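You operate a simulated robot arm through the tools that you are given. There is no shell and no other tool. Be economical: measure what you need, move in short steps, check, and stop when the job is done.

You run a simulated two-armed robot. Do the job below in one go: nothing can be reset, and whatever is moved stays where it is left.

Task
Wipe up the spill on the end worktop with the green cloth and put it back.

It is judged by the outcome, as a careful person would: the job done as asked, and still so three seconds after it is handed in. It fails if anything else is knocked over, pushed out of place, dropped, spilled or broken. Flat cloth is picked up by pressing the open fingertips on it (5 to 10 N) and closing them slowly along it; thin cloth reads only 2 to 8 mm in the jaws.

Robot
Two 7-joint arms with two-finger parallel grippers on one trunk, on a base that drives. Base frame: it is fixed to the floor where the robot stands at the start and does not move with it; the origin is under the middle of the robot, x ahead of it, y to its left, z up. Units: m, rad, N and s.
The left shoulder is at the start at [-0.107, 0.119, 0.756], the right one opposite. With the tool pointing down near the work surface each hand reaches from about 0.1 to 0.52 m from the robot's upright axis, wherever it stands, measured 20 degrees to its own side. Places, roughly: green cloth [1.75, 0, 1]. Payload 3.43 kg a hand.
The TCP of each hand is the grasp point between the finger pads, 0.03 m short of the fingertips. In the tool frame z runs along the fingers and y along their closing line. Largest opening 0.094 m; finger width 0.028, thickness 0.01; the body of the gripper, 0.05 by 0.096 m, starts 0.055 m behind the TCP.
Orientation is told as [roll, pitch, yaw] about the base's x, y, z axes, in that order, counted from this pose: with the fingers straight down and closing along the base's y, the tool's x points along the base's -x, its y along +y and its z along -z.

Tools
- The arms move only by the tool arm_command. It takes "left_plan", "right_plan" or both (then of equal length, played together; a hand with none holds still); each is a list of rows, each an object (a shift or turn left out is 0, a gripper value left out holds the last) with "dp": the shift along the base's x, y, z in mm, a list of three; "dr": the turn, a rotation vector about the base's x, y, z in rad, a list of three; "grip": the finger opening in mm, from 0 to 94. In form: [{"dp": [x, y, z], "dr": [rx, ry, rz], "grip": grip}, ...]. A call has 1 to 8 rows; each row shifts and turns the commanded pose from where the row before left it. Rows are played at 5 a second. More than 0.05 m and 0.15 rad between two rows, or a gripper value outside its range, and nothing of the call is played. Where a pose cannot be reached the arm comes as near as it can. A force on the tool above 40 N (or 10 N above the force at the start of the call, whichever is more), or a blocked arm, ends the call early, and 0.2 s more pass. The fingers move at their own pace (about 0.153 m/s each) and stop on an object; they squeeze with about 41 N. The grip force told is the motor's: it shows also when the fingers shut on nothing. Time passes only in rows, and 0.2 s behind the last, so rows that do not move let the fingers close. It gives the time, the measured TCP pose, the force on the tool (base axes), the opening and the grip force at its end, in the units of the frame above (readings bear some noise), with the torque about the TCP (base axes, N m) and any sound that the robot's microphone picked up, and new pictures: "show" is both (left out), scene, wrist or none (wrist: the cameras of the hands that moved).
- Cameras (640 x 400 px; columns grow to the right, rows downward): "scene" is now at [0.049, -0.0111, 1.4859]; the picture's right is [-0.11, -0.99, 0.00], its down [-0.53, 0.06, -0.84] and it looks along [0.84, -0.09, -0.54] (base axes); focal length 279 px, centre (320, 200). "left" rides on the left gripper at [0.076, -0.014, -0.103] in its tool frame; the picture's right is [0.18, 0.98, 0.00], its down [-0.75, 0.14, -0.64] and it looks along [-0.63, 0.12, 0.77] (tool axes); focal length 243 px, centre (320, 200). "right" rides on the right gripper at [0.076, 0.014, -0.103] in its tool frame; the picture's right is [-0.18, 0.98, 0.00], its down [-0.75, -0.14, -0.64] and it looks along [-0.63, -0.12, 0.77] (tool axes); focal length 243 px, centre (320, 200). There is no depth. A picture from a camera that has moved, and an enlarged one, comes with that camera's place and axes in the base frame and with its lens.
- move_column(by): slides the trunk up (or, below 0, down) by that many m; the arms and the scene camera ride with it, the base frame stays. It gives what a move gives, with no picture.
- drive_base(legs): drives the robot by 1 to 6 legs, each [ahead, left, turn to the left] in m, m and rad, along the robot's own axes; the way and the turn of a leg run together, so that a leg with both is an arc; at most 1.5 m and 3.142 rad a leg. The arms and the cameras ride along, it lands a little off, and it stops where it bumps. It gives what a move gives, and a new picture of the scene camera.
- aim_head(pan, tilt): turns the head with the scene camera to pan (to the left, within 2.496 rad either way) and tilt (down, from -0.506 to 1.204), counted from straight ahead of the robot. It gives what a move gives, and a new picture of the scene camera.
- close_up(camera, box): a new picture of the part [left, top, right, bottom] of that camera's present view, enlarged. It takes no simulated time.
- close_job(): hands the job in; it is judged then, once.

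Work in short steps. Places have to be worked out from the pictures, the camera data and where the tool is seen: move nearer, look again, correct. Check each grasp and each placing, and mend what went wrong. You have 120 turns and 260 pictures in all, those below and enlarged ones among them. Open the grippers and draw the arms clear of the work before you hand the job in, unless the task says otherwise; then end with one line.

The tools are called after ">>>" as name(argument=value, ...) on one line, values as JSON. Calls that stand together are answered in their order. arm_command: Moves the arms, as the interface text tells. Its arguments: {"type":"object","properties":{"left_plan":{"type":"array"},"right_plan":{"type":"array"},"show":{"type":"string","enum":["both","scene","wrist","none"]}},"required":[]} The other tools are called the same way: move_column (by) slides the trunk up or down; drive_base (legs) drives the base; aim_head (pan, tilt) turns the head that bears the scene camera; close_up (camera, box) takes an enlarged picture of a part of a camera's view; close_job () hands the job in.

At the start:

```text
clock: 0.0
left_tool_pos: [0.3296, 0.1516, 1.1191]
left_orientation: [0.0, 0.0, -0.001]
left_contact_force: [0.5, 0.9, -0.1]
left_moment: [0.03, 0.03, 0.05]
left_grip_width: 0.0941
left_finger_force: 0.1
right_tool_pos: [0.345, -0.1177, 1.0812]
right_orientation: [0.001, -0.001, 0.0]
right_contact_force: [0.3, -0.7, -0.3]
right_moment: [0.0, 0.03, -0.01]
right_grip_width: 0.094
right_finger_force: 0.0
trunk travel left (down, up): [-0.177, 0.158]
robot x, y, heading: [-0.0024, 0.0012, -0.003]
head pan, tilt: [-0.11, 0.569]
```

scene: 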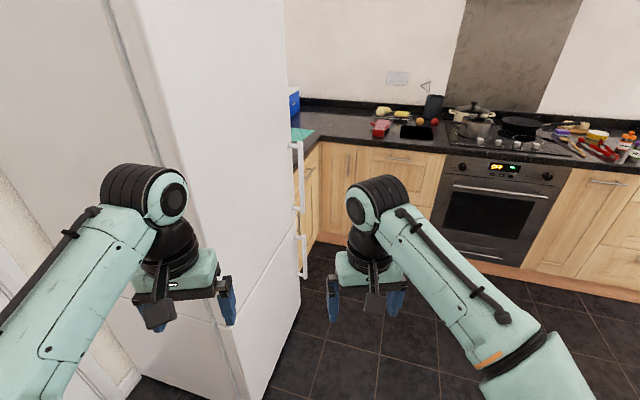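
right: 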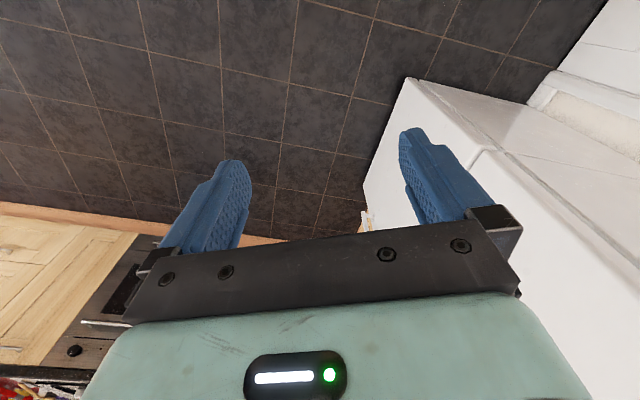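
left: 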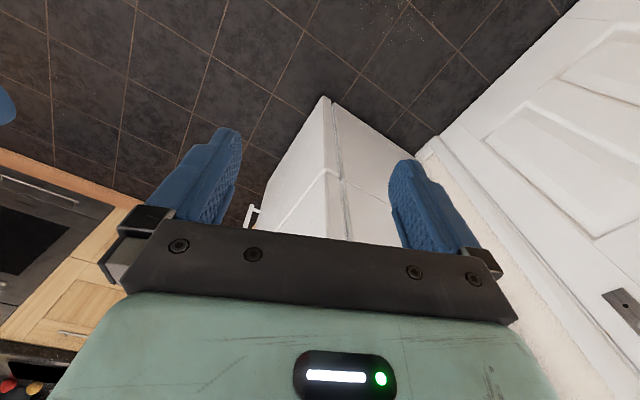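

The picture shows the fridge ahead-left and a counter beyond it with something green at about (1.75, -0.07, 0.9). I zoom in on that and look around before driving.

>>> close_up(camera="scene", box=[280, 60, 480, 185])

>>> aim_head(pan=-0.9, tilt=0.5)

```text
3.20 times, centred on (380, 122) of scene
camera zoom: at [0.049, -0.0111, 1.4859], right [-0.11, -0.99, 0.0], down [-0.53, 0.06, -0.84], along [0.84, -0.09, -0.54], focal length 893 px, centre (128, 448)
```

zoom: 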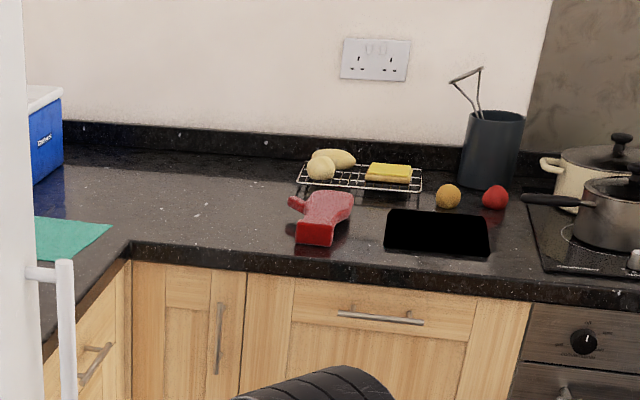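

```text
clock: 1.1
left_tool_pos: [0.3301, 0.1503, 1.1183]
left_orientation: [0.0, 0.0, 0.001]
left_contact_force: [0.8, -1.3, 0.0]
left_moment: [0.0, -0.01, -0.01]
left_grip_width: 0.0942
left_finger_force: 0.1
right_tool_pos: [0.3443, -0.1163, 1.0812]
right_orientation: [0.0, 0.0, -0.001]
right_contact_force: [-0.7, 0.2, -1.2]
right_moment: [-0.02, 0.01, -0.01]
right_grip_width: 0.0937
right_finger_force: 0.0
trunk travel left (down, up): [-0.177, 0.158]
robot x, y, heading: [0.001, 0.0005, -0.001]
head pan, tilt: [-0.901, 0.499]
camera scene: at [0.0168, -0.0725, 1.4921], right [-0.78, -0.62, 0.0], down [-0.3, 0.38, -0.88], along [0.55, -0.69, -0.48], focal length 279 px, centre (320, 200)
```

scene: 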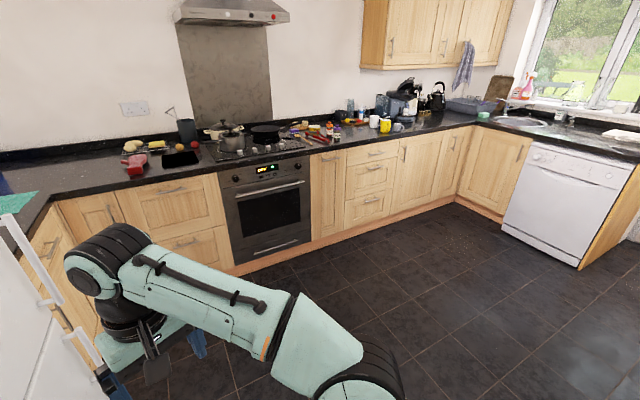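

The kitchen is turned about -0.37 rad from my frame. The fridge front ends at about (1.21, -0.01), and the side worktop with the cloth is just beyond it. I drive out to the right, ahead, and turn left to face that side worktop from a distance.

>>> drive_base(legs=[[0, -0.68, 0], [0.6, 0, 0], [0, 0, 1.2]])

>>> aim_head(pan=-0.4, tilt=0.5)

```text
clock: 13.5
left_tool_pos: [0.5842, -0.3107, 1.1196]
left_orientation: [-0.001, 0.0, 1.211]
left_contact_force: [0.2, -0.5, 0.0]
left_moment: [-0.03, 0.02, 0.0]
left_grip_width: 0.0939
left_finger_force: 0.0
right_tool_pos: [0.839, -0.3921, 1.0811]
right_orientation: [-0.001, -0.001, 1.212]
right_contact_force: [-0.2, 0.1, -0.3]
right_moment: [-0.02, -0.02, 0.01]
right_grip_width: 0.0939
right_finger_force: 0.0
trunk travel left (down, up): [-0.177, 0.158]
robot x, y, heading: [0.6117, -0.6721, 1.211]
head pan, tilt: [-0.901, 0.499]
camera scene: at [0.6833, -0.6839, 1.4921], right [0.31, -0.95, 0.0], down [-0.46, -0.15, -0.88], along [0.84, 0.27, -0.48], focal length 279 px, centre (320, 200)
```

scene: 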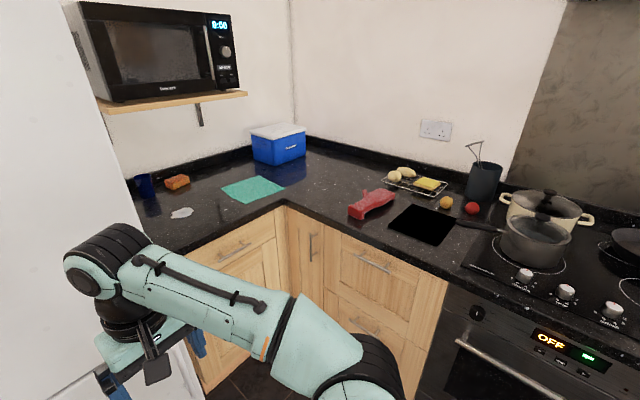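

```text
clock: 14.5
left_tool_pos: [0.5848, -0.3103, 1.1208]
left_orientation: [0.002, 0.002, 1.215]
left_contact_force: [-0.3, 0.0, -0.2]
left_moment: [0.0, 0.0, -0.01]
left_grip_width: 0.0939
left_finger_force: 0.1
right_tool_pos: [0.8415, -0.3918, 1.0805]
right_orientation: [0.0, -0.002, 1.214]
right_contact_force: [0.5, 0.9, -0.1]
right_moment: [0.01, 0.0, -0.01]
right_grip_width: 0.0939
right_finger_force: 0.0
trunk travel left (down, up): [-0.177, 0.158]
robot x, y, heading: [0.6084, -0.6699, 1.215]
head pan, tilt: [-0.4, 0.499]
camera scene: at [0.6594, -0.6458, 1.4921], right [0.73, -0.69, 0.0], down [-0.33, -0.35, -0.88], along [0.6, 0.64, -0.48], focal length 279 px, centre (320, 200)
```

scene: 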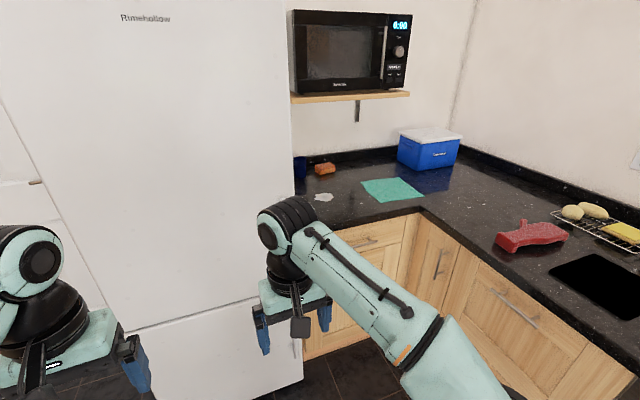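

The spill is the whitish puddle at about (1.44, 0.15) on the side worktop. The cloth is about 0.2 m square, centred near (1.73, 0), with its edges along the worktop. I drive near, still short of the worktop edge, and look again.

>>> drive_base(legs=[[0.24, -0.495, 0]])

>>> aim_head(pan=-0.1, tilt=0.75)

```text
clock: 19.4
left_tool_pos: [1.1485, -0.2641, 1.1191]
left_orientation: [0.001, 0.001, 1.211]
left_contact_force: [-0.6, 0.6, 0.2]
left_moment: [0.01, 0.0, -0.03]
left_grip_width: 0.0941
left_finger_force: 0.0
right_tool_pos: [1.4035, -0.3456, 1.0819]
right_orientation: [0.001, 0.0, 1.211]
right_contact_force: [-0.1, -0.4, -0.8]
right_moment: [-0.01, 0.04, 0.0]
right_grip_width: 0.0941
right_finger_force: 0.0
trunk travel left (down, up): [-0.177, 0.158]
robot x, y, heading: [1.1744, -0.6305, 1.208]
head pan, tilt: [-0.4, 0.499]
camera scene: at [1.2219, -0.5997, 1.4921], right [0.73, -0.69, 0.0], down [-0.33, -0.35, -0.88], along [0.6, 0.64, -0.48], focal length 279 px, centre (320, 200)
```

scene: 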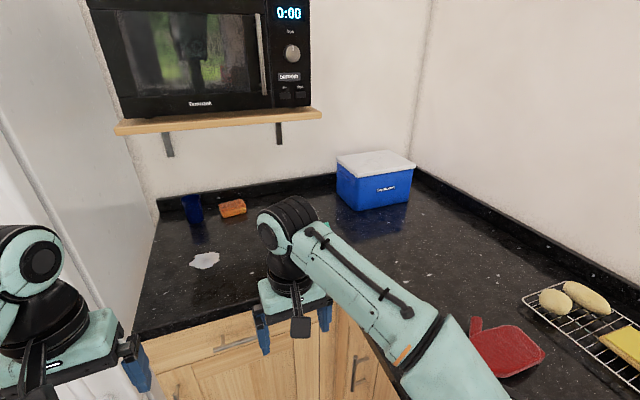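

```text
clock: 20.2
left_tool_pos: [1.147, -0.2636, 1.1206]
left_orientation: [-0.001, 0.001, 1.212]
left_contact_force: [-0.3, -0.6, -0.2]
left_moment: [-0.01, 0.0, -0.01]
left_grip_width: 0.0941
left_finger_force: 0.0
right_tool_pos: [1.4039, -0.345, 1.0814]
right_orientation: [0.001, 0.0, 1.21]
right_contact_force: [0.8, -0.5, -0.4]
right_moment: [-0.03, 0.0, 0.01]
right_grip_width: 0.0941
right_finger_force: 0.1
trunk travel left (down, up): [-0.177, 0.158]
robot x, y, heading: [1.173, -0.6276, 1.215]
head pan, tilt: [-0.099, 0.75]
camera scene: at [1.1959, -0.5915, 1.4702], right [0.9, -0.44, 0.0], down [-0.3, -0.61, -0.73], along [0.32, 0.66, -0.68], focal length 279 px, centre (320, 200)
```

scene: 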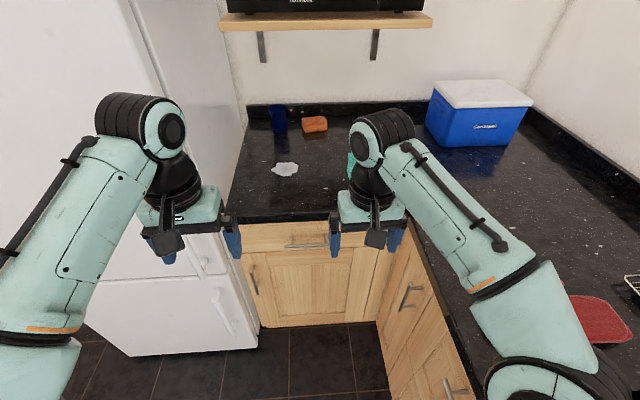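

The worktop is clear and the right upper arm passes above the counter level. I look down beside me to judge the gap between base and cabinets before closing in.

>>> aim_head(pan=-0.9, tilt=1.2)

>>> aim_head(pan=0.0, tilt=1.2)

```text
clock: 21.4
left_tool_pos: [1.148, -0.2641, 1.1196]
left_orientation: [0.001, 0.001, 1.211]
left_contact_force: [-0.3, -0.1, -0.3]
left_moment: [0.0, -0.03, -0.02]
left_grip_width: 0.094
left_finger_force: 0.0
right_tool_pos: [1.4035, -0.3449, 1.0805]
right_orientation: [0.0, 0.001, 1.211]
right_contact_force: [0.8, 0.3, 0.1]
right_moment: [0.03, 0.01, -0.01]
right_grip_width: 0.094
right_finger_force: 0.0
trunk travel left (down, up): [-0.177, 0.158]
robot x, y, heading: [1.1741, -0.6239, 1.208]
head pan, tilt: [-0.901, 1.201]
camera scene: at [1.2123, -0.6486, 1.4384], right [0.31, -0.95, 0.0], down [-0.89, -0.29, -0.36], along [0.35, 0.11, -0.93], focal length 279 px, centre (320, 200)
```

scene: 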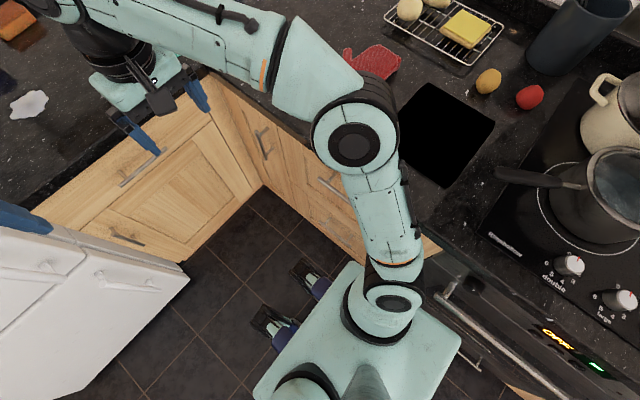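

```text
clock: 22.6
left_tool_pos: [1.1474, -0.2643, 1.1201]
left_orientation: [-0.001, 0.001, 1.212]
left_contact_force: [0.6, -0.1, 0.1]
left_moment: [-0.01, 0.03, -0.01]
left_grip_width: 0.094
left_finger_force: 0.0
right_tool_pos: [1.4034, -0.3449, 1.0811]
right_orientation: [-0.001, -0.002, 1.211]
right_contact_force: [-0.5, 0.8, 0.1]
right_moment: [0.03, -0.04, 0.01]
right_grip_width: 0.0939
right_finger_force: 0.0
trunk travel left (down, up): [-0.177, 0.158]
robot x, y, heading: [1.1696, -0.6257, 1.212]
head pan, tilt: [0.0, 1.201]
camera scene: at [1.1788, -0.6134, 1.4384], right [0.94, -0.35, 0.0], down [-0.33, -0.87, -0.36], along [0.13, 0.34, -0.93], focal length 279 px, centre (320, 200)
```

scene: 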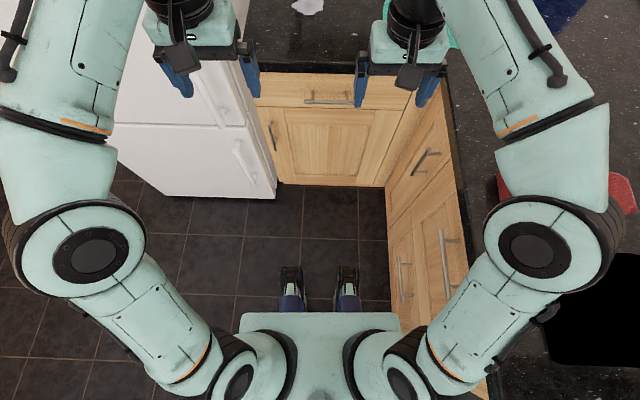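

The feet reach about 0.2 m ahead of my axis, and there is room to go in about 0.28 m. The left hand would then hit the fridge side, so I first draw it back about 0.23 m.

>>> arm_command(left_plan=[{"dp": [-13, -43, 0]}, {"dp": [-13, -43, 0]}, {"dp": [-13, -43, 0]}, {"dp": [-13, -43, 0]}, {"dp": [-13, -43, 0]}, {}], show="scene")

```text
clock: 24.0
left_tool_pos: [1.0836, -0.4788, 1.1182]
left_orientation: [0.001, 0.0, 1.211]
left_contact_force: [-0.5, 0.3, -0.6]
left_moment: [-0.01, -0.01, 0.0]
left_grip_width: 0.0938
left_finger_force: 0.0
right_tool_pos: [1.4027, -0.3452, 1.0814]
right_orientation: [0.0, 0.001, 1.211]
right_contact_force: [-0.4, 0.2, -0.2]
right_moment: [-0.01, 0.0, 0.0]
right_grip_width: 0.0939
right_finger_force: 0.1
trunk travel left (down, up): [-0.177, 0.158]
robot x, y, heading: [1.1701, -0.6257, 1.209]
head pan, tilt: [0.0, 1.201]
camera scene: at [1.179, -0.6128, 1.4384], right [0.94, -0.35, 0.0], down [-0.33, -0.87, -0.36], along [0.13, 0.34, -0.93], focal length 279 px, centre (320, 200)
```

scene: 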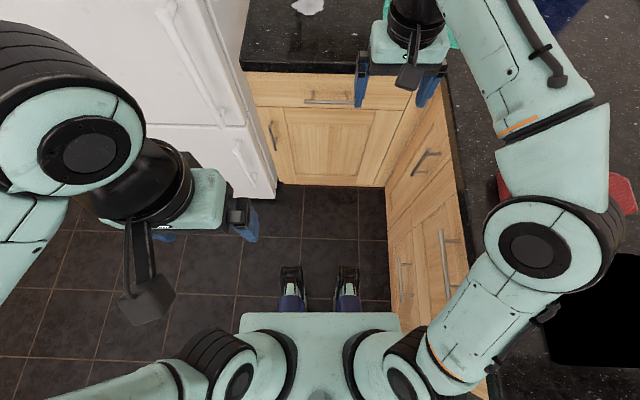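

The left hand is back and clear of the fridge. I drive ahead 0.26 m and tilt the head to view the worktop.

>>> drive_base(legs=[[0.26, 0, 0]])

>>> aim_head(pan=-0.2, tilt=0.9)

>>> close_up(camera="right", box=[0, 0, 640, 400])

```text
clock: 25.8
left_tool_pos: [1.1745, -0.2372, 1.1199]
left_orientation: [-0.001, 0.0, 1.214]
left_contact_force: [0.9, 0.4, 0.0]
left_moment: [-0.02, -0.01, 0.01]
left_grip_width: 0.0942
left_finger_force: 0.1
right_tool_pos: [1.4936, -0.1035, 1.0805]
right_orientation: [0.001, 0.001, 1.215]
right_contact_force: [0.7, 0.2, 0.1]
right_moment: [0.0, 0.0, 0.02]
right_grip_width: 0.0938
right_finger_force: 0.0
trunk travel left (down, up): [-0.177, 0.158]
robot x, y, heading: [1.2603, -0.3858, 1.214]
head pan, tilt: [0.0, 1.201]
camera scene: at [1.2697, -0.3707, 1.4384], right [0.94, -0.35, 0.0], down [-0.33, -0.87, -0.36], along [0.13, 0.34, -0.93], focal length 279 px, centre (320, 200)
```

scene: 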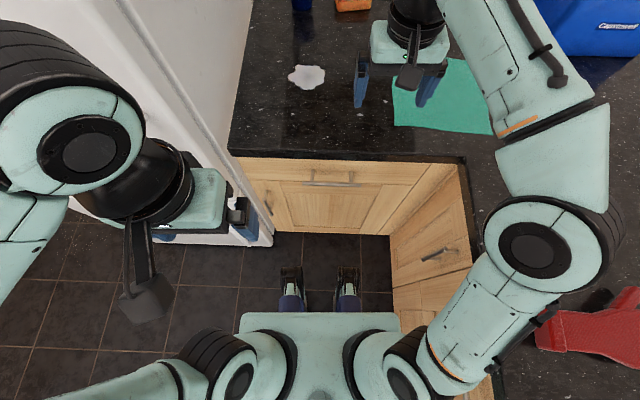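

```text
clock: 26.6
left_tool_pos: [1.173, -0.2368, 1.1196]
left_orientation: [0.0, 0.0, 1.212]
left_contact_force: [0.4, -0.7, 0.5]
left_moment: [-0.02, 0.01, -0.01]
left_grip_width: 0.094
left_finger_force: 0.0
right_tool_pos: [1.493, -0.1033, 1.0816]
right_orientation: [0.0, 0.001, 1.213]
right_contact_force: [0.2, 0.0, -0.1]
right_moment: [0.05, 0.0, 0.01]
right_grip_width: 0.094
right_finger_force: 0.0
trunk travel left (down, up): [-0.177, 0.158]
robot x, y, heading: [1.2632, -0.3854, 1.217]
head pan, tilt: [-0.201, 0.901]
camera scene: at [1.2898, -0.3598, 1.4582], right [0.85, -0.53, 0.0], down [-0.42, -0.67, -0.62], along [0.33, 0.53, -0.78], focal length 279 px, centre (320, 200)
```

scene: 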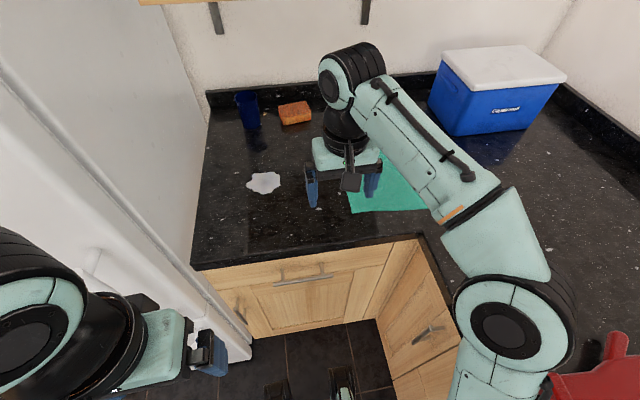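

```text
1.00 times, centred on (320, 200) of right (not enlarged: the box is as wide or as high as the picture)
camera zoom: at [1.4537, -0.1699, 1.1835], right [-0.86, 0.52, 0.0], down [0.4, 0.66, 0.64], along [0.33, 0.55, -0.77], focal length 243 px, centre (320, 200)
```

zoom: 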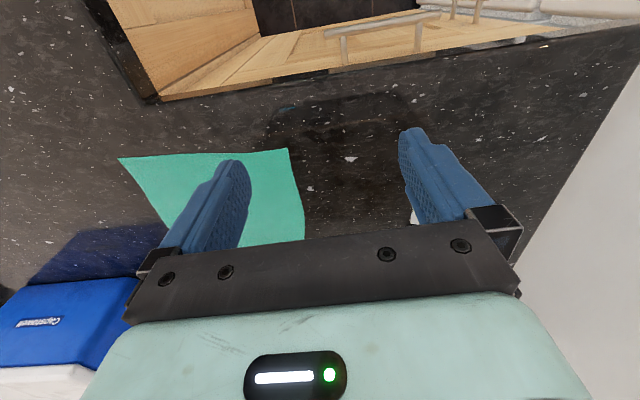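

The cloth's near corners sit at about (1.57, -0.06) and (1.77, -0.17), and the feet still have about 0.18 m to the cabinet. I tuck the left hand further in, so its wrist stays off the fridge, before advancing another 0.1 m.

>>> arm_command(left_plan=[{"dp": [30, -25, 0]}, {"dp": [30, -25, 0]}, {"dp": [30, -20, 0]}, {}], show="none")

>>> aim_head(pan=0.0, tilt=1.2)

```text
clock: 27.6
left_tool_pos: [1.2635, -0.3057, 1.1202]
left_orientation: [-0.001, 0.002, 1.212]
left_contact_force: [-0.6, 0.6, 0.3]
left_moment: [-0.01, -0.01, -0.02]
left_grip_width: 0.0942
left_finger_force: 0.1
right_tool_pos: [1.4925, -0.1032, 1.0808]
right_orientation: [0.001, 0.002, 1.213]
right_contact_force: [-1.1, -0.5, 0.7]
right_moment: [-0.01, 0.0, 0.02]
right_grip_width: 0.094
right_finger_force: 0.0
trunk travel left (down, up): [-0.177, 0.158]
robot x, y, heading: [1.2617, -0.3812, 1.21]
head pan, tilt: [-0.201, 0.901]
```

```text
clock: 28.4
left_tool_pos: [1.2628, -0.3051, 1.1205]
left_orientation: [0.0, -0.001, 1.213]
left_contact_force: [0.2, 0.0, 0.5]
left_moment: [0.0, 0.02, 0.01]
left_grip_width: 0.094
left_finger_force: 0.0
right_tool_pos: [1.4945, -0.1044, 1.0809]
right_orientation: [0.0, 0.0, 1.213]
right_contact_force: [-0.1, 0.9, -0.3]
right_moment: [-0.02, -0.01, 0.01]
right_grip_width: 0.094
right_finger_force: 0.1
trunk travel left (down, up): [-0.177, 0.158]
robot x, y, heading: [1.2607, -0.3853, 1.21]
head pan, tilt: [0.0, 1.201]
camera scene: at [1.2695, -0.3714, 1.4385], right [0.94, -0.35, 0.0], down [-0.33, -0.87, -0.36], along [0.13, 0.34, -0.93], focal length 279 px, centre (320, 200)
```

scene: 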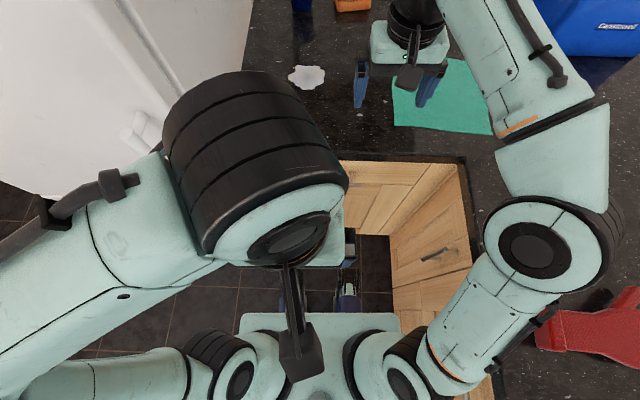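

The left arm is tucked in with its elbow well back from the fridge. I advance 0.1 m.

>>> drive_base(legs=[[0.1, 0, 0]])

>>> aim_head(pan=-0.35, tilt=0.9)

>>> close_up(camera="right", box=[0, 0, 640, 400])

```text
clock: 29.6
left_tool_pos: [1.2986, -0.2101, 1.1198]
left_orientation: [0.0, -0.001, 1.216]
left_contact_force: [-0.4, 0.1, 0.7]
left_moment: [-0.02, 0.04, 0.02]
left_grip_width: 0.0939
left_finger_force: 0.2
right_tool_pos: [1.5283, -0.0065, 1.081]
right_orientation: [0.001, 0.0, 1.217]
right_contact_force: [0.3, 0.1, -0.4]
right_moment: [-0.03, 0.01, 0.0]
right_grip_width: 0.0939
right_finger_force: 0.0
trunk travel left (down, up): [-0.177, 0.158]
robot x, y, heading: [1.2998, -0.2894, 1.222]
head pan, tilt: [0.0, 1.201]
camera scene: at [1.3052, -0.2755, 1.4384], right [0.94, -0.35, 0.0], down [-0.32, -0.87, -0.36], along [0.13, 0.34, -0.93], focal length 279 px, centre (320, 200)
```

scene: 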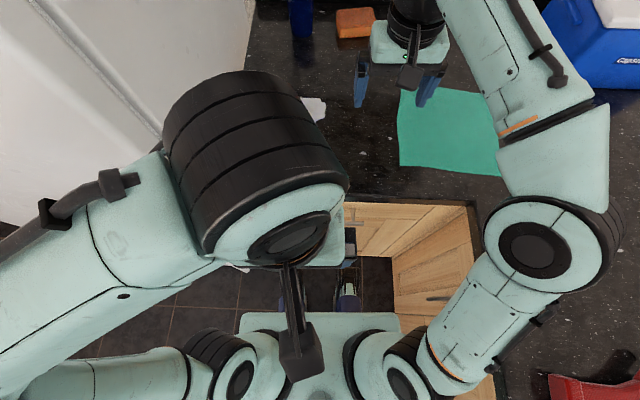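

```text
clock: 30.4
left_tool_pos: [1.2978, -0.2095, 1.121]
left_orientation: [0.0, -0.001, 1.216]
left_contact_force: [0.5, 0.2, 0.2]
left_moment: [-0.02, -0.01, -0.03]
left_grip_width: 0.0938
left_finger_force: 0.1
right_tool_pos: [1.5276, -0.008, 1.082]
right_orientation: [0.0, 0.001, 1.216]
right_contact_force: [0.5, 0.3, 0.1]
right_moment: [0.03, 0.0, 0.0]
right_grip_width: 0.0939
right_finger_force: 0.1
trunk travel left (down, up): [-0.177, 0.158]
robot x, y, heading: [1.3002, -0.289, 1.216]
head pan, tilt: [-0.351, 0.901]
camera scene: at [1.3343, -0.2713, 1.4582], right [0.76, -0.65, 0.0], down [-0.51, -0.6, -0.62], along [0.4, 0.47, -0.78], focal length 279 px, centre (320, 200)
```

scene: 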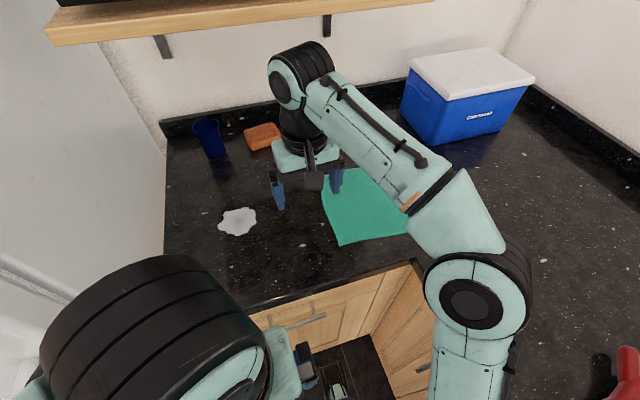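

```text
1.00 times, centred on (320, 200) of right (not enlarged: the box is as wide or as high as the picture)
camera zoom: at [1.4883, -0.0742, 1.1836], right [-0.86, 0.51, 0.0], down [0.39, 0.66, 0.64], along [0.33, 0.55, -0.77], focal length 243 px, centre (320, 200)
```

zoom: 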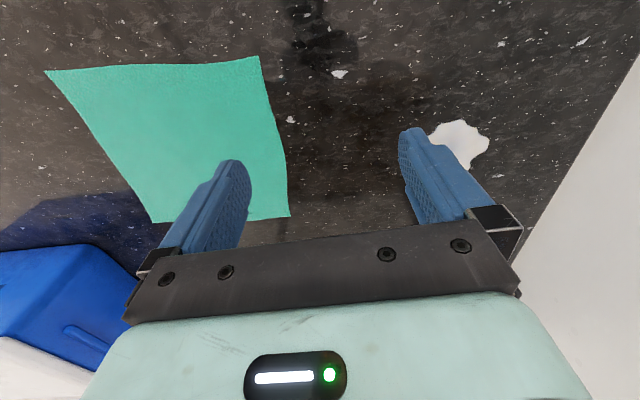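

The cloth centre works out at about (1.72, -0.02), and the spill at about (1.42, 0.14), roughly 7 cm across. I move the right hand above the cloth centre and lower part way.

>>> arm_command(right_plan=[{"dp": [45, -3, 0]}, {"dp": [45, -3, 0]}, {"dp": [45, -3, 0]}, {"dp": [45, -2, -20]}, {"dp": [0, 0, -40]}, {"dp": [0, 0, -30]}, {}])

```text
clock: 32.0
left_tool_pos: [1.2986, -0.2108, 1.1203]
left_orientation: [0.001, 0.001, 1.216]
left_contact_force: [0.0, -0.1, -0.2]
left_moment: [-0.02, 0.03, 0.02]
left_grip_width: 0.094
left_finger_force: 0.0
right_tool_pos: [1.7063, -0.0192, 0.9908]
right_orientation: [0.001, 0.001, 1.217]
right_contact_force: [0.2, 0.2, 0.0]
right_moment: [-0.04, 0.02, -0.04]
right_grip_width: 0.0939
right_finger_force: 0.1
trunk travel left (down, up): [-0.177, 0.158]
robot x, y, heading: [1.297, -0.2867, 1.218]
head pan, tilt: [-0.351, 0.901]
camera scene: at [1.3342, -0.2714, 1.4583], right [0.76, -0.65, 0.0], down [-0.51, -0.6, -0.62], along [0.4, 0.47, -0.78], focal length 279 px, centre (320, 200)
camera right: at [1.6669, -0.0859, 1.093], right [-0.86, 0.51, 0.0], down [0.39, 0.66, 0.64], along [0.33, 0.55, -0.77], focal length 243 px, centre (320, 200)
```

scene: 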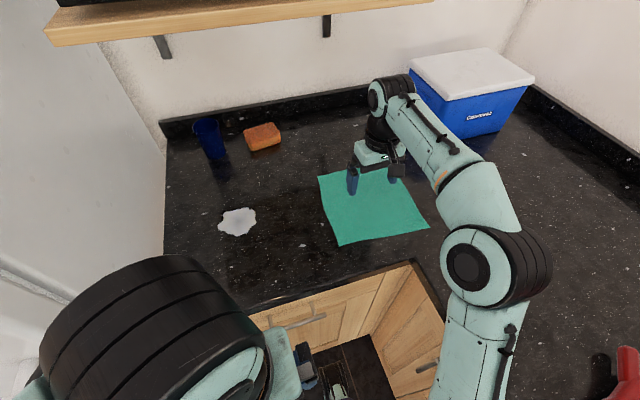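
right: 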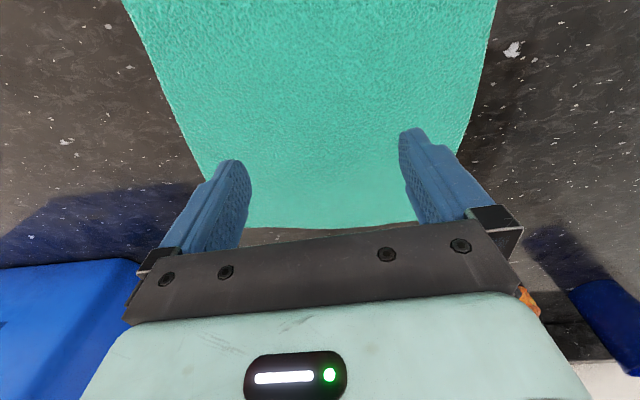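

The hand is over the cloth centre. I lower gently until contact.

>>> arm_command(right_plan=[{"dp": [0, 0, -15]}, {"dp": [0, 0, -12]}, {"dp": [0, 0, -5]}, {"dp": [0, 0, -4]}, {}], show="wrist")

```text
clock: 33.2
left_tool_pos: [1.2979, -0.2106, 1.1195]
left_orientation: [-0.001, -0.001, 1.216]
left_contact_force: [-0.1, -0.3, -0.6]
left_moment: [0.02, 0.05, -0.02]
left_grip_width: 0.0938
left_finger_force: 0.0
right_tool_pos: [1.708, -0.0178, 0.9546]
right_orientation: [-0.001, 0.001, 1.216]
right_contact_force: [-0.2, -0.5, 1.1]
right_moment: [-0.02, 0.03, -0.03]
right_grip_width: 0.0941
right_finger_force: 0.0
trunk travel left (down, up): [-0.177, 0.158]
robot x, y, heading: [1.2989, -0.2869, 1.216]
head pan, tilt: [-0.351, 0.901]
camera right: at [1.6682, -0.0855, 1.0567], right [-0.86, 0.51, 0.0], down [0.39, 0.66, 0.64], along [0.33, 0.55, -0.77], focal length 243 px, centre (320, 200)
```

right: 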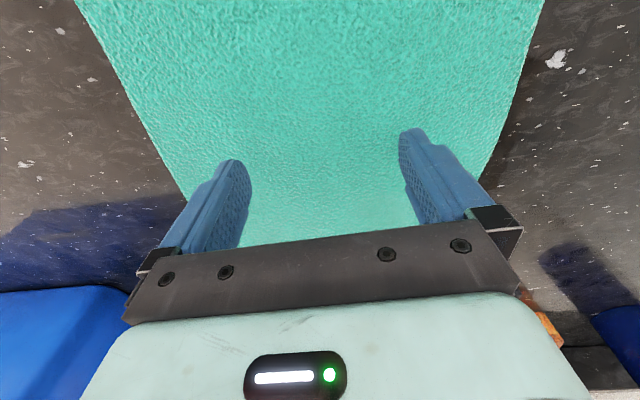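

No contact yet at TCP height 0.955. I continue down in small steps.

>>> arm_command(right_plan=[{"dp": [0, 0, -5]}, {"dp": [0, 0, -5]}, {"dp": [0, 0, -4]}, {"dp": [0, 0, -3]}, {}], show="none")

```text
clock: 34.4
left_tool_pos: [1.2958, -0.2107, 1.1204]
left_orientation: [-0.002, -0.001, 1.216]
left_contact_force: [-0.5, 0.6, -0.3]
left_moment: [-0.01, 0.03, -0.04]
left_grip_width: 0.0939
left_finger_force: 0.0
right_tool_pos: [1.708, -0.0207, 0.9412]
right_orientation: [0.0, -0.01, 1.217]
right_contact_force: [1.9, 0.5, 32.3]
right_moment: [-0.18, 0.2, 0.1]
right_grip_width: 0.0938
right_finger_force: 0.1
trunk travel left (down, up): [-0.177, 0.158]
robot x, y, heading: [1.2964, -0.2904, 1.215]
head pan, tilt: [-0.351, 0.901]
```

Contact is at TCP height about 0.942, with 32 N now, which is too much. I back off to reach about 8 N.

>>> arm_command(right_plan=[{"dp": [0, 0, 3]}, {}], show="none")

```text
clock: 35.0
left_tool_pos: [1.2982, -0.2108, 1.1208]
left_orientation: [0.0, -0.002, 1.218]
left_contact_force: [-0.4, -0.2, 0.4]
left_moment: [-0.01, 0.0, 0.0]
left_grip_width: 0.094
left_finger_force: 0.0
right_tool_pos: [1.7079, -0.0197, 0.9416]
right_orientation: [0.0, -0.004, 1.215]
right_contact_force: [0.8, 1.2, 23.2]
right_moment: [0.1, 0.14, 0.01]
right_grip_width: 0.0941
right_finger_force: 0.0
trunk travel left (down, up): [-0.177, 0.158]
robot x, y, heading: [1.2973, -0.2874, 1.215]
head pan, tilt: [-0.351, 0.901]
```

Still 23 N, so the stiffness is about 3 N/mm. I raise 5 mm more.

>>> arm_command(right_plan=[{"dp": [0, 0, 5]}, {}], show="none")

```text
clock: 35.6
left_tool_pos: [1.2988, -0.211, 1.1205]
left_orientation: [0.0, 0.001, 1.216]
left_contact_force: [-0.3, 1.0, -0.7]
left_moment: [0.02, -0.01, -0.02]
left_grip_width: 0.0941
left_finger_force: 0.1
right_tool_pos: [1.7083, -0.0185, 0.9447]
right_orientation: [0.0, 0.003, 1.217]
right_contact_force: [0.3, -0.3, -0.1]
right_moment: [0.02, 0.02, 0.0]
right_grip_width: 0.094
right_finger_force: 0.1
trunk travel left (down, up): [-0.177, 0.158]
robot x, y, heading: [1.3, -0.292, 1.218]
head pan, tilt: [-0.351, 0.901]
```

Contact lost at 0.945. I go down 3 mm for a light press.

>>> arm_command(right_plan=[{"dp": [0, 0, -3]}, {}], show="none")

```text
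clock: 36.2
left_tool_pos: [1.2981, -0.2092, 1.1187]
left_orientation: [0.001, 0.0, 1.216]
left_contact_force: [0.9, 0.5, 0.3]
left_moment: [0.02, -0.01, 0.0]
left_grip_width: 0.0939
left_finger_force: 0.2
right_tool_pos: [1.7083, -0.0187, 0.9425]
right_orientation: [0.0, 0.001, 1.215]
right_contact_force: [-0.4, -0.1, -0.6]
right_moment: [0.0, 0.02, 0.02]
right_grip_width: 0.0941
right_finger_force: 0.0
trunk travel left (down, up): [-0.177, 0.158]
robot x, y, heading: [1.299, -0.2898, 1.217]
head pan, tilt: [-0.351, 0.901]
```

>>> arm_command(right_plan=[{"dp": [0, 0, -2]}, {}], show="none")

```text
clock: 36.8
left_tool_pos: [1.2986, -0.2114, 1.1209]
left_orientation: [-0.001, -0.001, 1.215]
left_contact_force: [0.4, -0.2, 0.5]
left_moment: [-0.03, -0.01, -0.02]
left_grip_width: 0.094
left_finger_force: 0.1
right_tool_pos: [1.7076, -0.0197, 0.942]
right_orientation: [0.0, -0.002, 1.216]
right_contact_force: [0.2, 0.2, 3.2]
right_moment: [-0.02, -0.01, 0.04]
right_grip_width: 0.0941
right_finger_force: 0.1
trunk travel left (down, up): [-0.177, 0.158]
robot x, y, heading: [1.299, -0.2898, 1.214]
head pan, tilt: [-0.351, 0.901]
```

Light contact at 3 N. I press about 1.3 mm more and close slowly along the cloth.

>>> arm_command(right_plan=[{"dp": [0, 0, -1.3]}, {"grip": 86}, {"grip": 78}, {"grip": 70}, {"grip": 62}, {"grip": 54}, {"grip": 46}, {"grip": 38}], show="wrist")

```text
clock: 38.6
left_tool_pos: [1.2966, -0.2114, 1.1205]
left_orientation: [0.0, -0.002, 1.218]
left_contact_force: [0.5, -0.7, -0.5]
left_moment: [-0.01, 0.01, -0.02]
left_grip_width: 0.0941
left_finger_force: 0.0
right_tool_pos: [1.707, -0.02, 0.9417]
right_orientation: [-0.001, -0.004, 1.216]
right_contact_force: [0.3, 0.4, 30.6]
right_moment: [-0.09, 0.12, 0.02]
right_grip_width: 0.0344
right_finger_force: 0.1
trunk travel left (down, up): [-0.177, 0.158]
robot x, y, heading: [1.3005, -0.2919, 1.217]
head pan, tilt: [-0.351, 0.901]
camera right: at [1.6672, -0.0867, 1.0433], right [-0.86, 0.51, 0.0], down [0.39, 0.66, 0.65], along [0.33, 0.55, -0.76], focal length 243 px, centre (320, 200)
```

right: 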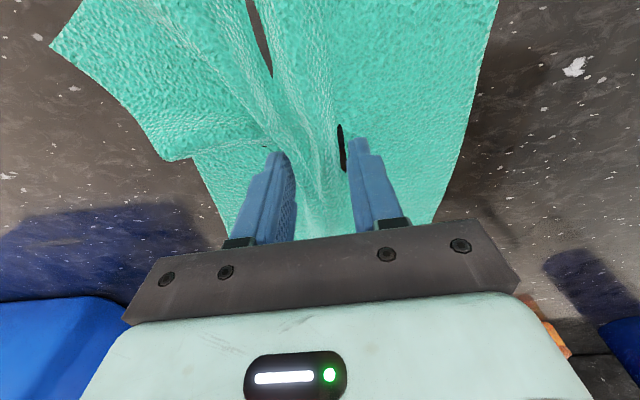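

The cloth is bunching between the fingers; the force rose to 30 N, so I ease up a little while finishing the close.

>>> arm_command(right_plan=[{"dp": [0, 0, 3], "grip": 32}, {"dp": [0, 0, 1], "grip": 25}, {"grip": 18}, {"grip": 12}, {"grip": 6}, {"grip": 0}, {}, {}], show="wrist")

```text
clock: 40.4
left_tool_pos: [1.2971, -0.2112, 1.1193]
left_orientation: [0.002, 0.0, 1.216]
left_contact_force: [0.5, 0.3, 0.2]
left_moment: [0.02, 0.0, -0.02]
left_grip_width: 0.094
left_finger_force: 0.1
right_tool_pos: [1.7089, -0.0181, 0.9446]
right_orientation: [-0.002, -0.001, 1.216]
right_contact_force: [-0.3, -1.4, -0.2]
right_moment: [-0.02, 0.0, 0.02]
right_grip_width: 0.0032
right_finger_force: 37.7
trunk travel left (down, up): [-0.177, 0.158]
robot x, y, heading: [1.3012, -0.288, 1.214]
head pan, tilt: [-0.351, 0.901]
camera right: at [1.6687, -0.0852, 1.0462], right [-0.86, 0.51, 0.0], down [0.39, 0.66, 0.64], along [0.33, 0.55, -0.77], focal length 243 px, centre (320, 200)
```

right: 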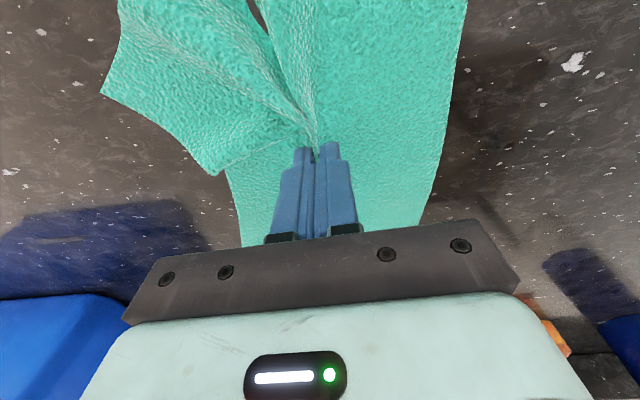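

Width reads 3.2 mm with 38 N, consistent with cloth in the jaws. I lift it 0.1 m to check.

>>> arm_command(right_plan=[{"dp": [0, 0, 25]}, {"dp": [0, 0, 35]}, {"dp": [0, 0, 40]}, {}])

```text
clock: 41.4
left_tool_pos: [1.2993, -0.211, 1.1195]
left_orientation: [0.001, -0.001, 1.215]
left_contact_force: [-0.2, 0.0, 0.0]
left_moment: [0.01, 0.03, -0.01]
left_grip_width: 0.0939
left_finger_force: 0.0
right_tool_pos: [1.7088, -0.0189, 1.0447]
right_orientation: [0.0, 0.0, 1.217]
right_contact_force: [0.9, -0.4, -0.3]
right_moment: [0.02, 0.0, -0.02]
right_grip_width: 0.0031
right_finger_force: 37.9
trunk travel left (down, up): [-0.177, 0.158]
robot x, y, heading: [1.2985, -0.2923, 1.217]
head pan, tilt: [-0.351, 0.901]
camera scene: at [1.3345, -0.2714, 1.4582], right [0.76, -0.65, 0.0], down [-0.51, -0.6, -0.62], along [0.4, 0.47, -0.78], focal length 279 px, centre (320, 200)
camera right: at [1.6683, -0.0854, 1.1477], right [-0.86, 0.51, 0.0], down [0.39, 0.66, 0.64], along [0.33, 0.55, -0.77], focal length 243 px, centre (320, 200)
```

scene: 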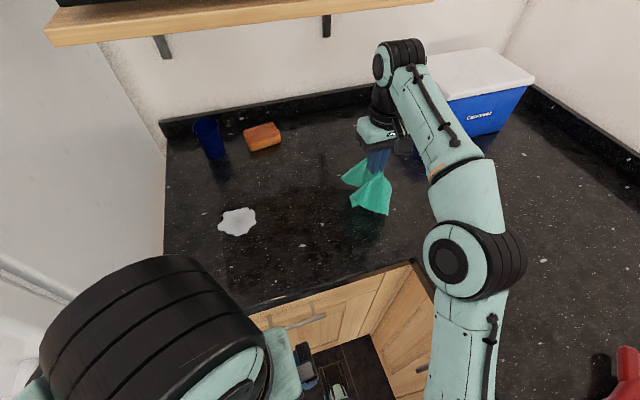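
right: 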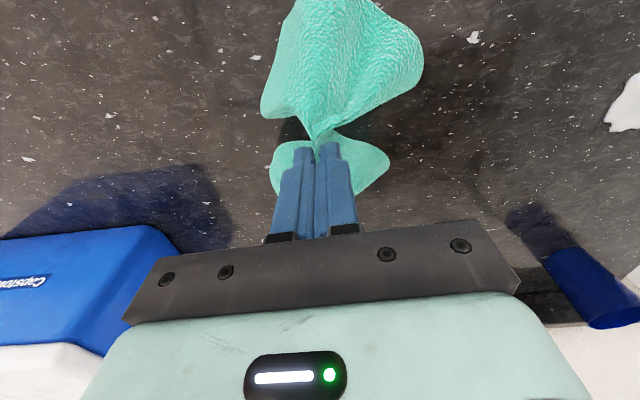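

The cloth is firmly held. I carry it over the spill at about (1.42, 0.134), keeping it raised.

>>> arm_command(right_plan=[{"dp": [-30, 16, 40]}, {"dp": [-42, 22, 10]}, {"dp": [-44, 23, 0]}, {"dp": [-44, 23, 0]}, {"dp": [-44, 23, 0]}, {"dp": [-44, 23, 0]}, {"dp": [-41, 23, 0]}, {}])

```text
refused: row 1 steps farther than a row can; nothing moved
```

>>> arm_command(right_plan=[{"dp": [-25, 13, 38]}, {"dp": [-42, 22, 10]}, {"dp": [-44, 23, 0]}, {"dp": [-44, 23, 0]}, {"dp": [-44, 23, 0]}, {"dp": [-44, 23, 0]}, {"dp": [-44, 24, 0]}, {}])

```text
refused: row 7 steps farther than a row can; nothing moved
```

The rows must stay under 50 mm; I trim the last one.

>>> arm_command(right_plan=[{"dp": [-25, 13, 38]}, {"dp": [-42, 22, 10]}, {"dp": [-44, 23, 0]}, {"dp": [-44, 23, 0]}, {"dp": [-44, 23, 0]}, {"dp": [-44, 23, 0]}, {"dp": [-43, 23, 0]}, {}])

```text
clock: 43.2
left_tool_pos: [1.2984, -0.2098, 1.1212]
left_orientation: [0.001, -0.001, 1.215]
left_contact_force: [-0.2, 0.3, -0.5]
left_moment: [-0.01, 0.0, 0.02]
left_grip_width: 0.0941
left_finger_force: 0.1
right_tool_pos: [1.436, 0.0694, 1.0767]
right_orientation: [0.002, -0.002, 1.215]
right_contact_force: [0.0, 0.4, -0.1]
right_moment: [0.03, -0.01, 0.01]
right_grip_width: 0.0031
right_finger_force: 37.8
right hand out of reach, approached as far as the arm can: row 2, 4, 5, 6, 7
trunk travel left (down, up): [-0.177, 0.158]
robot x, y, heading: [1.2976, -0.2888, 1.214]
head pan, tilt: [-0.351, 0.901]
camera scene: at [1.3346, -0.2715, 1.4582], right [0.76, -0.65, 0.0], down [-0.51, -0.6, -0.62], along [0.4, 0.47, -0.78], focal length 279 px, centre (320, 200)
camera right: at [1.3971, 0.0025, 1.178], right [-0.86, 0.51, 0.0], down [0.39, 0.66, 0.64], along [0.33, 0.55, -0.77], focal length 243 px, centre (320, 200)
```

scene: 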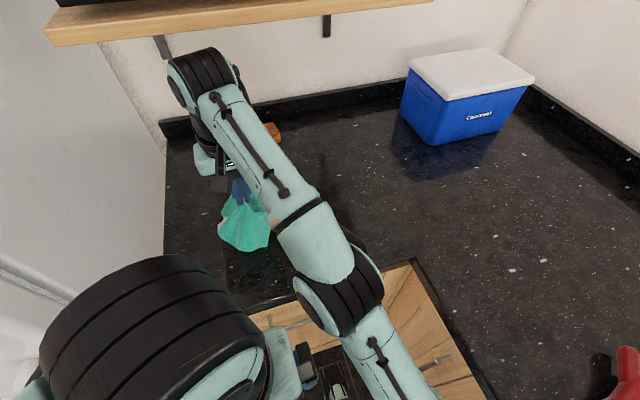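
right: 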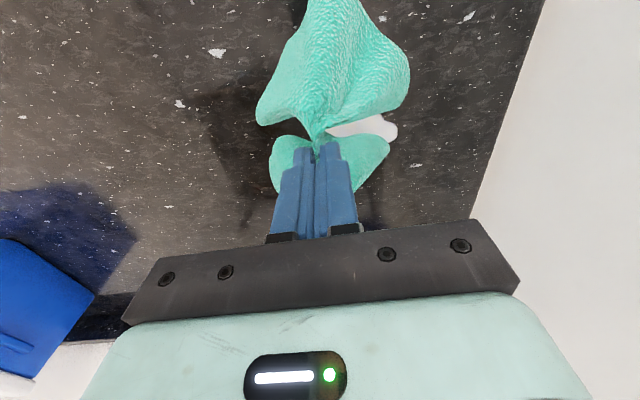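

The arm is a bit out of reach at this height (TCP at (1.436, 0.069)). Lower down the reach is better, so I lower to just above the top and see where it gets.

>>> arm_command(right_plan=[{"dp": [0, 0, -40]}, {"dp": [0, 0, -40]}, {"dp": [0, 0, -20]}, {}], show="wrist")

```text
clock: 44.2
left_tool_pos: [1.2982, -0.2104, 1.12]
left_orientation: [-0.001, 0.002, 1.216]
left_contact_force: [0.4, 0.0, -0.2]
left_moment: [0.04, -0.01, -0.02]
left_grip_width: 0.094
left_finger_force: 0.0
right_tool_pos: [1.4374, 0.0701, 0.9771]
right_orientation: [0.0, 0.001, 1.216]
right_contact_force: [0.4, 0.5, -0.5]
right_moment: [0.02, -0.03, 0.03]
right_grip_width: 0.0036
right_finger_force: 37.5
trunk travel left (down, up): [-0.177, 0.158]
robot x, y, heading: [1.3013, -0.2872, 1.212]
head pan, tilt: [-0.351, 0.901]
camera right: at [1.3967, 0.0036, 1.0783], right [-0.86, 0.51, 0.0], down [0.39, 0.66, 0.64], along [0.33, 0.55, -0.77], focal length 243 px, centre (320, 200)
```

right: 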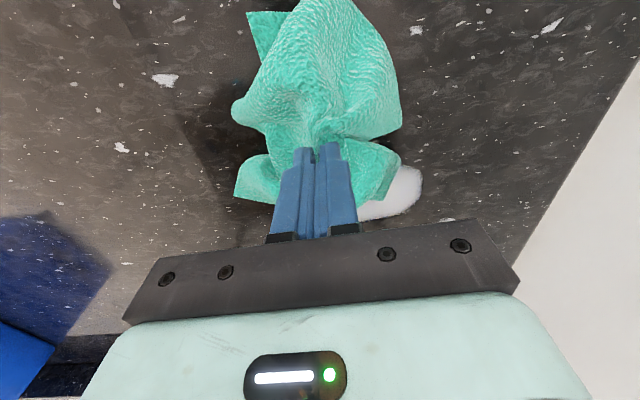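

Spill edges here confirm its centre near (1.42, 0.135). I try reaching there at this lower height.

>>> arm_command(right_plan=[{"dp": [-8, 32, 0]}, {"dp": [-8, 32, 0]}, {}], show="none")

```text
clock: 45.0
left_tool_pos: [1.2988, -0.2116, 1.1191]
left_orientation: [0.0, -0.001, 1.215]
left_contact_force: [0.2, -0.8, 0.0]
left_moment: [0.02, 0.0, -0.01]
left_grip_width: 0.094
left_finger_force: 0.1
right_tool_pos: [1.4213, 0.1332, 0.9734]
right_orientation: [0.001, 0.003, 1.217]
right_contact_force: [-0.9, -0.9, 0.2]
right_moment: [0.01, 0.01, 0.01]
right_grip_width: 0.003
right_finger_force: 38.8
trunk travel left (down, up): [-0.177, 0.158]
robot x, y, heading: [1.2984, -0.2901, 1.214]
head pan, tilt: [-0.351, 0.901]
```

Reached the spill centre. I lower onto it and press.

>>> arm_command(right_plan=[{"dp": [0, 0, -15]}, {"dp": [0, 0, -12]}, {"dp": [0, 0, -4]}, {"dp": [0, 0, -3]}, {}], show="wrist")

```text
clock: 46.2
left_tool_pos: [1.2979, -0.2106, 1.1205]
left_orientation: [0.0, -0.004, 1.217]
left_contact_force: [-0.5, 0.9, 0.1]
left_moment: [-0.03, 0.06, 0.0]
left_grip_width: 0.0937
left_finger_force: 0.1
right_tool_pos: [1.4206, 0.1347, 0.9435]
right_orientation: [0.004, -0.006, 1.217]
right_contact_force: [0.2, 1.5, 18.7]
right_moment: [0.01, -0.01, -0.04]
right_grip_width: 0.0034
right_finger_force: 38.1
trunk travel left (down, up): [-0.177, 0.158]
robot x, y, heading: [1.3, -0.29, 1.212]
head pan, tilt: [-0.351, 0.901]
camera right: at [1.3812, 0.0682, 1.0464], right [-0.86, 0.51, 0.0], down [0.39, 0.65, 0.65], along [0.33, 0.56, -0.76], focal length 243 px, centre (320, 200)
```

right: 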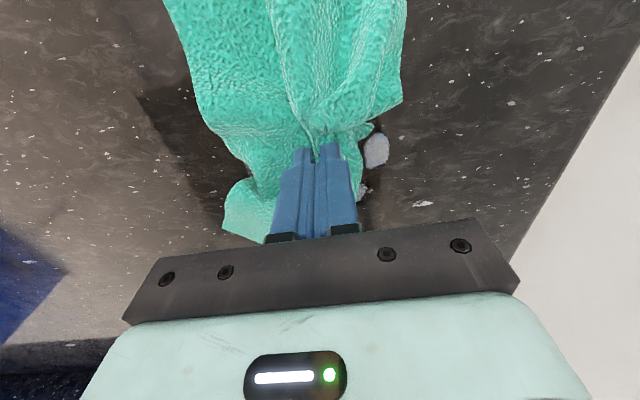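

It is already wiping: only a small patch remains to the fridge side. I ease the press slightly and stroke toward the fridge side and back.

>>> arm_command(right_plan=[{"dp": [-14, 6, 1]}, {"dp": [-14, 6, 1]}, {"dp": [-9, 3, 0]}, {"dp": [-7, -18, 0]}, {"dp": [14, -5, 0]}, {"dp": [14, -5, 0]}, {"dp": [14, -6, 0]}, {}], show="wrist")

```text
clock: 48.0
left_tool_pos: [1.2985, -0.2111, 1.1211]
left_orientation: [-0.001, 0.0, 1.215]
left_contact_force: [0.1, 0.6, -0.3]
left_moment: [0.02, 0.04, 0.01]
left_grip_width: 0.0941
left_finger_force: 0.0
right_tool_pos: [1.4204, 0.1111, 0.9444]
right_orientation: [0.002, 0.001, 1.216]
right_contact_force: [-2.0, 0.4, 5.8]
right_moment: [0.01, 0.08, 0.01]
right_grip_width: 0.0029
right_finger_force: 37.9
right hand out of reach, approached as far as the arm can: row 3
trunk travel left (down, up): [-0.177, 0.158]
robot x, y, heading: [1.3012, -0.2893, 1.215]
head pan, tilt: [-0.351, 0.901]
camera right: at [1.3805, 0.0441, 1.0472], right [-0.86, 0.51, 0.0], down [0.39, 0.66, 0.64], along [0.33, 0.55, -0.77], focal length 243 px, centre (320, 200)
```

right: 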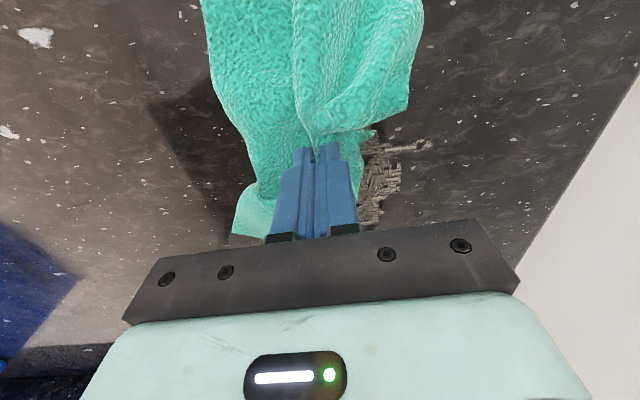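

Streaks remain around (1.36, 0.136) to (1.41, 0.177), just at the reach limit. I lift, draw back from under the shelf, raise the trunk 0.1 m for more reach, and take a look.

>>> arm_command(right_plan=[{"dp": [0, 0, 30]}, {"dp": [-8, -35, 10]}, {"dp": [-8, -40, 0]}, {}], show="none")

>>> move_column(by=0.1)

>>> close_up(camera="scene", box=[0, 0, 640, 400])

>>> close_up(camera="right", box=[0, 0, 640, 400])

```text
clock: 49.0
left_tool_pos: [1.2988, -0.2095, 1.1201]
left_orientation: [0.002, 0.001, 1.216]
left_contact_force: [-0.5, -0.5, -0.2]
left_moment: [-0.03, 0.03, -0.03]
left_grip_width: 0.0942
left_finger_force: 0.1
right_tool_pos: [1.4022, 0.0343, 0.9824]
right_orientation: [-0.001, -0.001, 1.219]
right_contact_force: [-1.1, 0.2, -0.4]
right_moment: [-0.03, 0.0, -0.02]
right_grip_width: 0.0031
right_finger_force: 37.9
trunk travel left (down, up): [-0.177, 0.158]
robot x, y, heading: [1.2985, -0.2924, 1.217]
head pan, tilt: [-0.351, 0.901]
```

```text
clock: 50.4
left_tool_pos: [1.2984, -0.2115, 1.2212]
left_orientation: [-0.001, 0.001, 1.214]
left_contact_force: [0.3, -0.2, 0.2]
left_moment: [-0.03, 0.01, 0.01]
left_grip_width: 0.0939
left_finger_force: 0.0
right_tool_pos: [1.4039, 0.0367, 1.0847]
right_orientation: [-0.002, 0.0, 1.215]
right_contact_force: [0.3, 0.1, -0.4]
right_moment: [-0.01, -0.01, 0.02]
right_grip_width: 0.003
right_finger_force: 38.0
trunk travel left (down, up): [-0.277, 0.058]
robot x, y, heading: [1.301, -0.2875, 1.218]
head pan, tilt: [-0.351, 0.901]
```

```text
1.00 times, centred on (320, 200) of scene (not enlarged: the box is as wide or as high as the picture)
camera zoom: at [1.3328, -0.2756, 1.5581], right [0.76, -0.65, 0.0], down [-0.51, -0.6, -0.62], along [0.4, 0.47, -0.78], focal length 279 px, centre (320, 200)
```

zoom: 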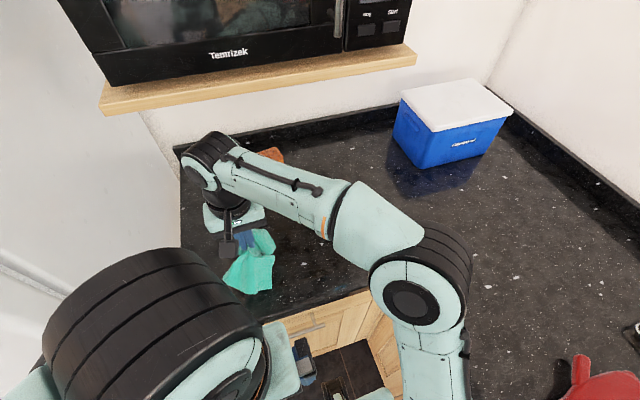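

```text
1.00 times, centred on (320, 200) of right (not enlarged: the box is as wide or as high as the picture)
camera zoom: at [1.364, -0.0305, 1.1859], right [-0.86, 0.51, 0.0], down [0.39, 0.66, 0.64], along [0.33, 0.55, -0.77], focal length 243 px, centre (320, 200)
```

zoom: 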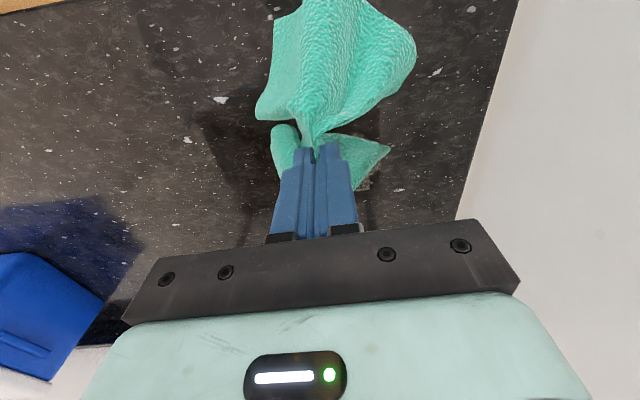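

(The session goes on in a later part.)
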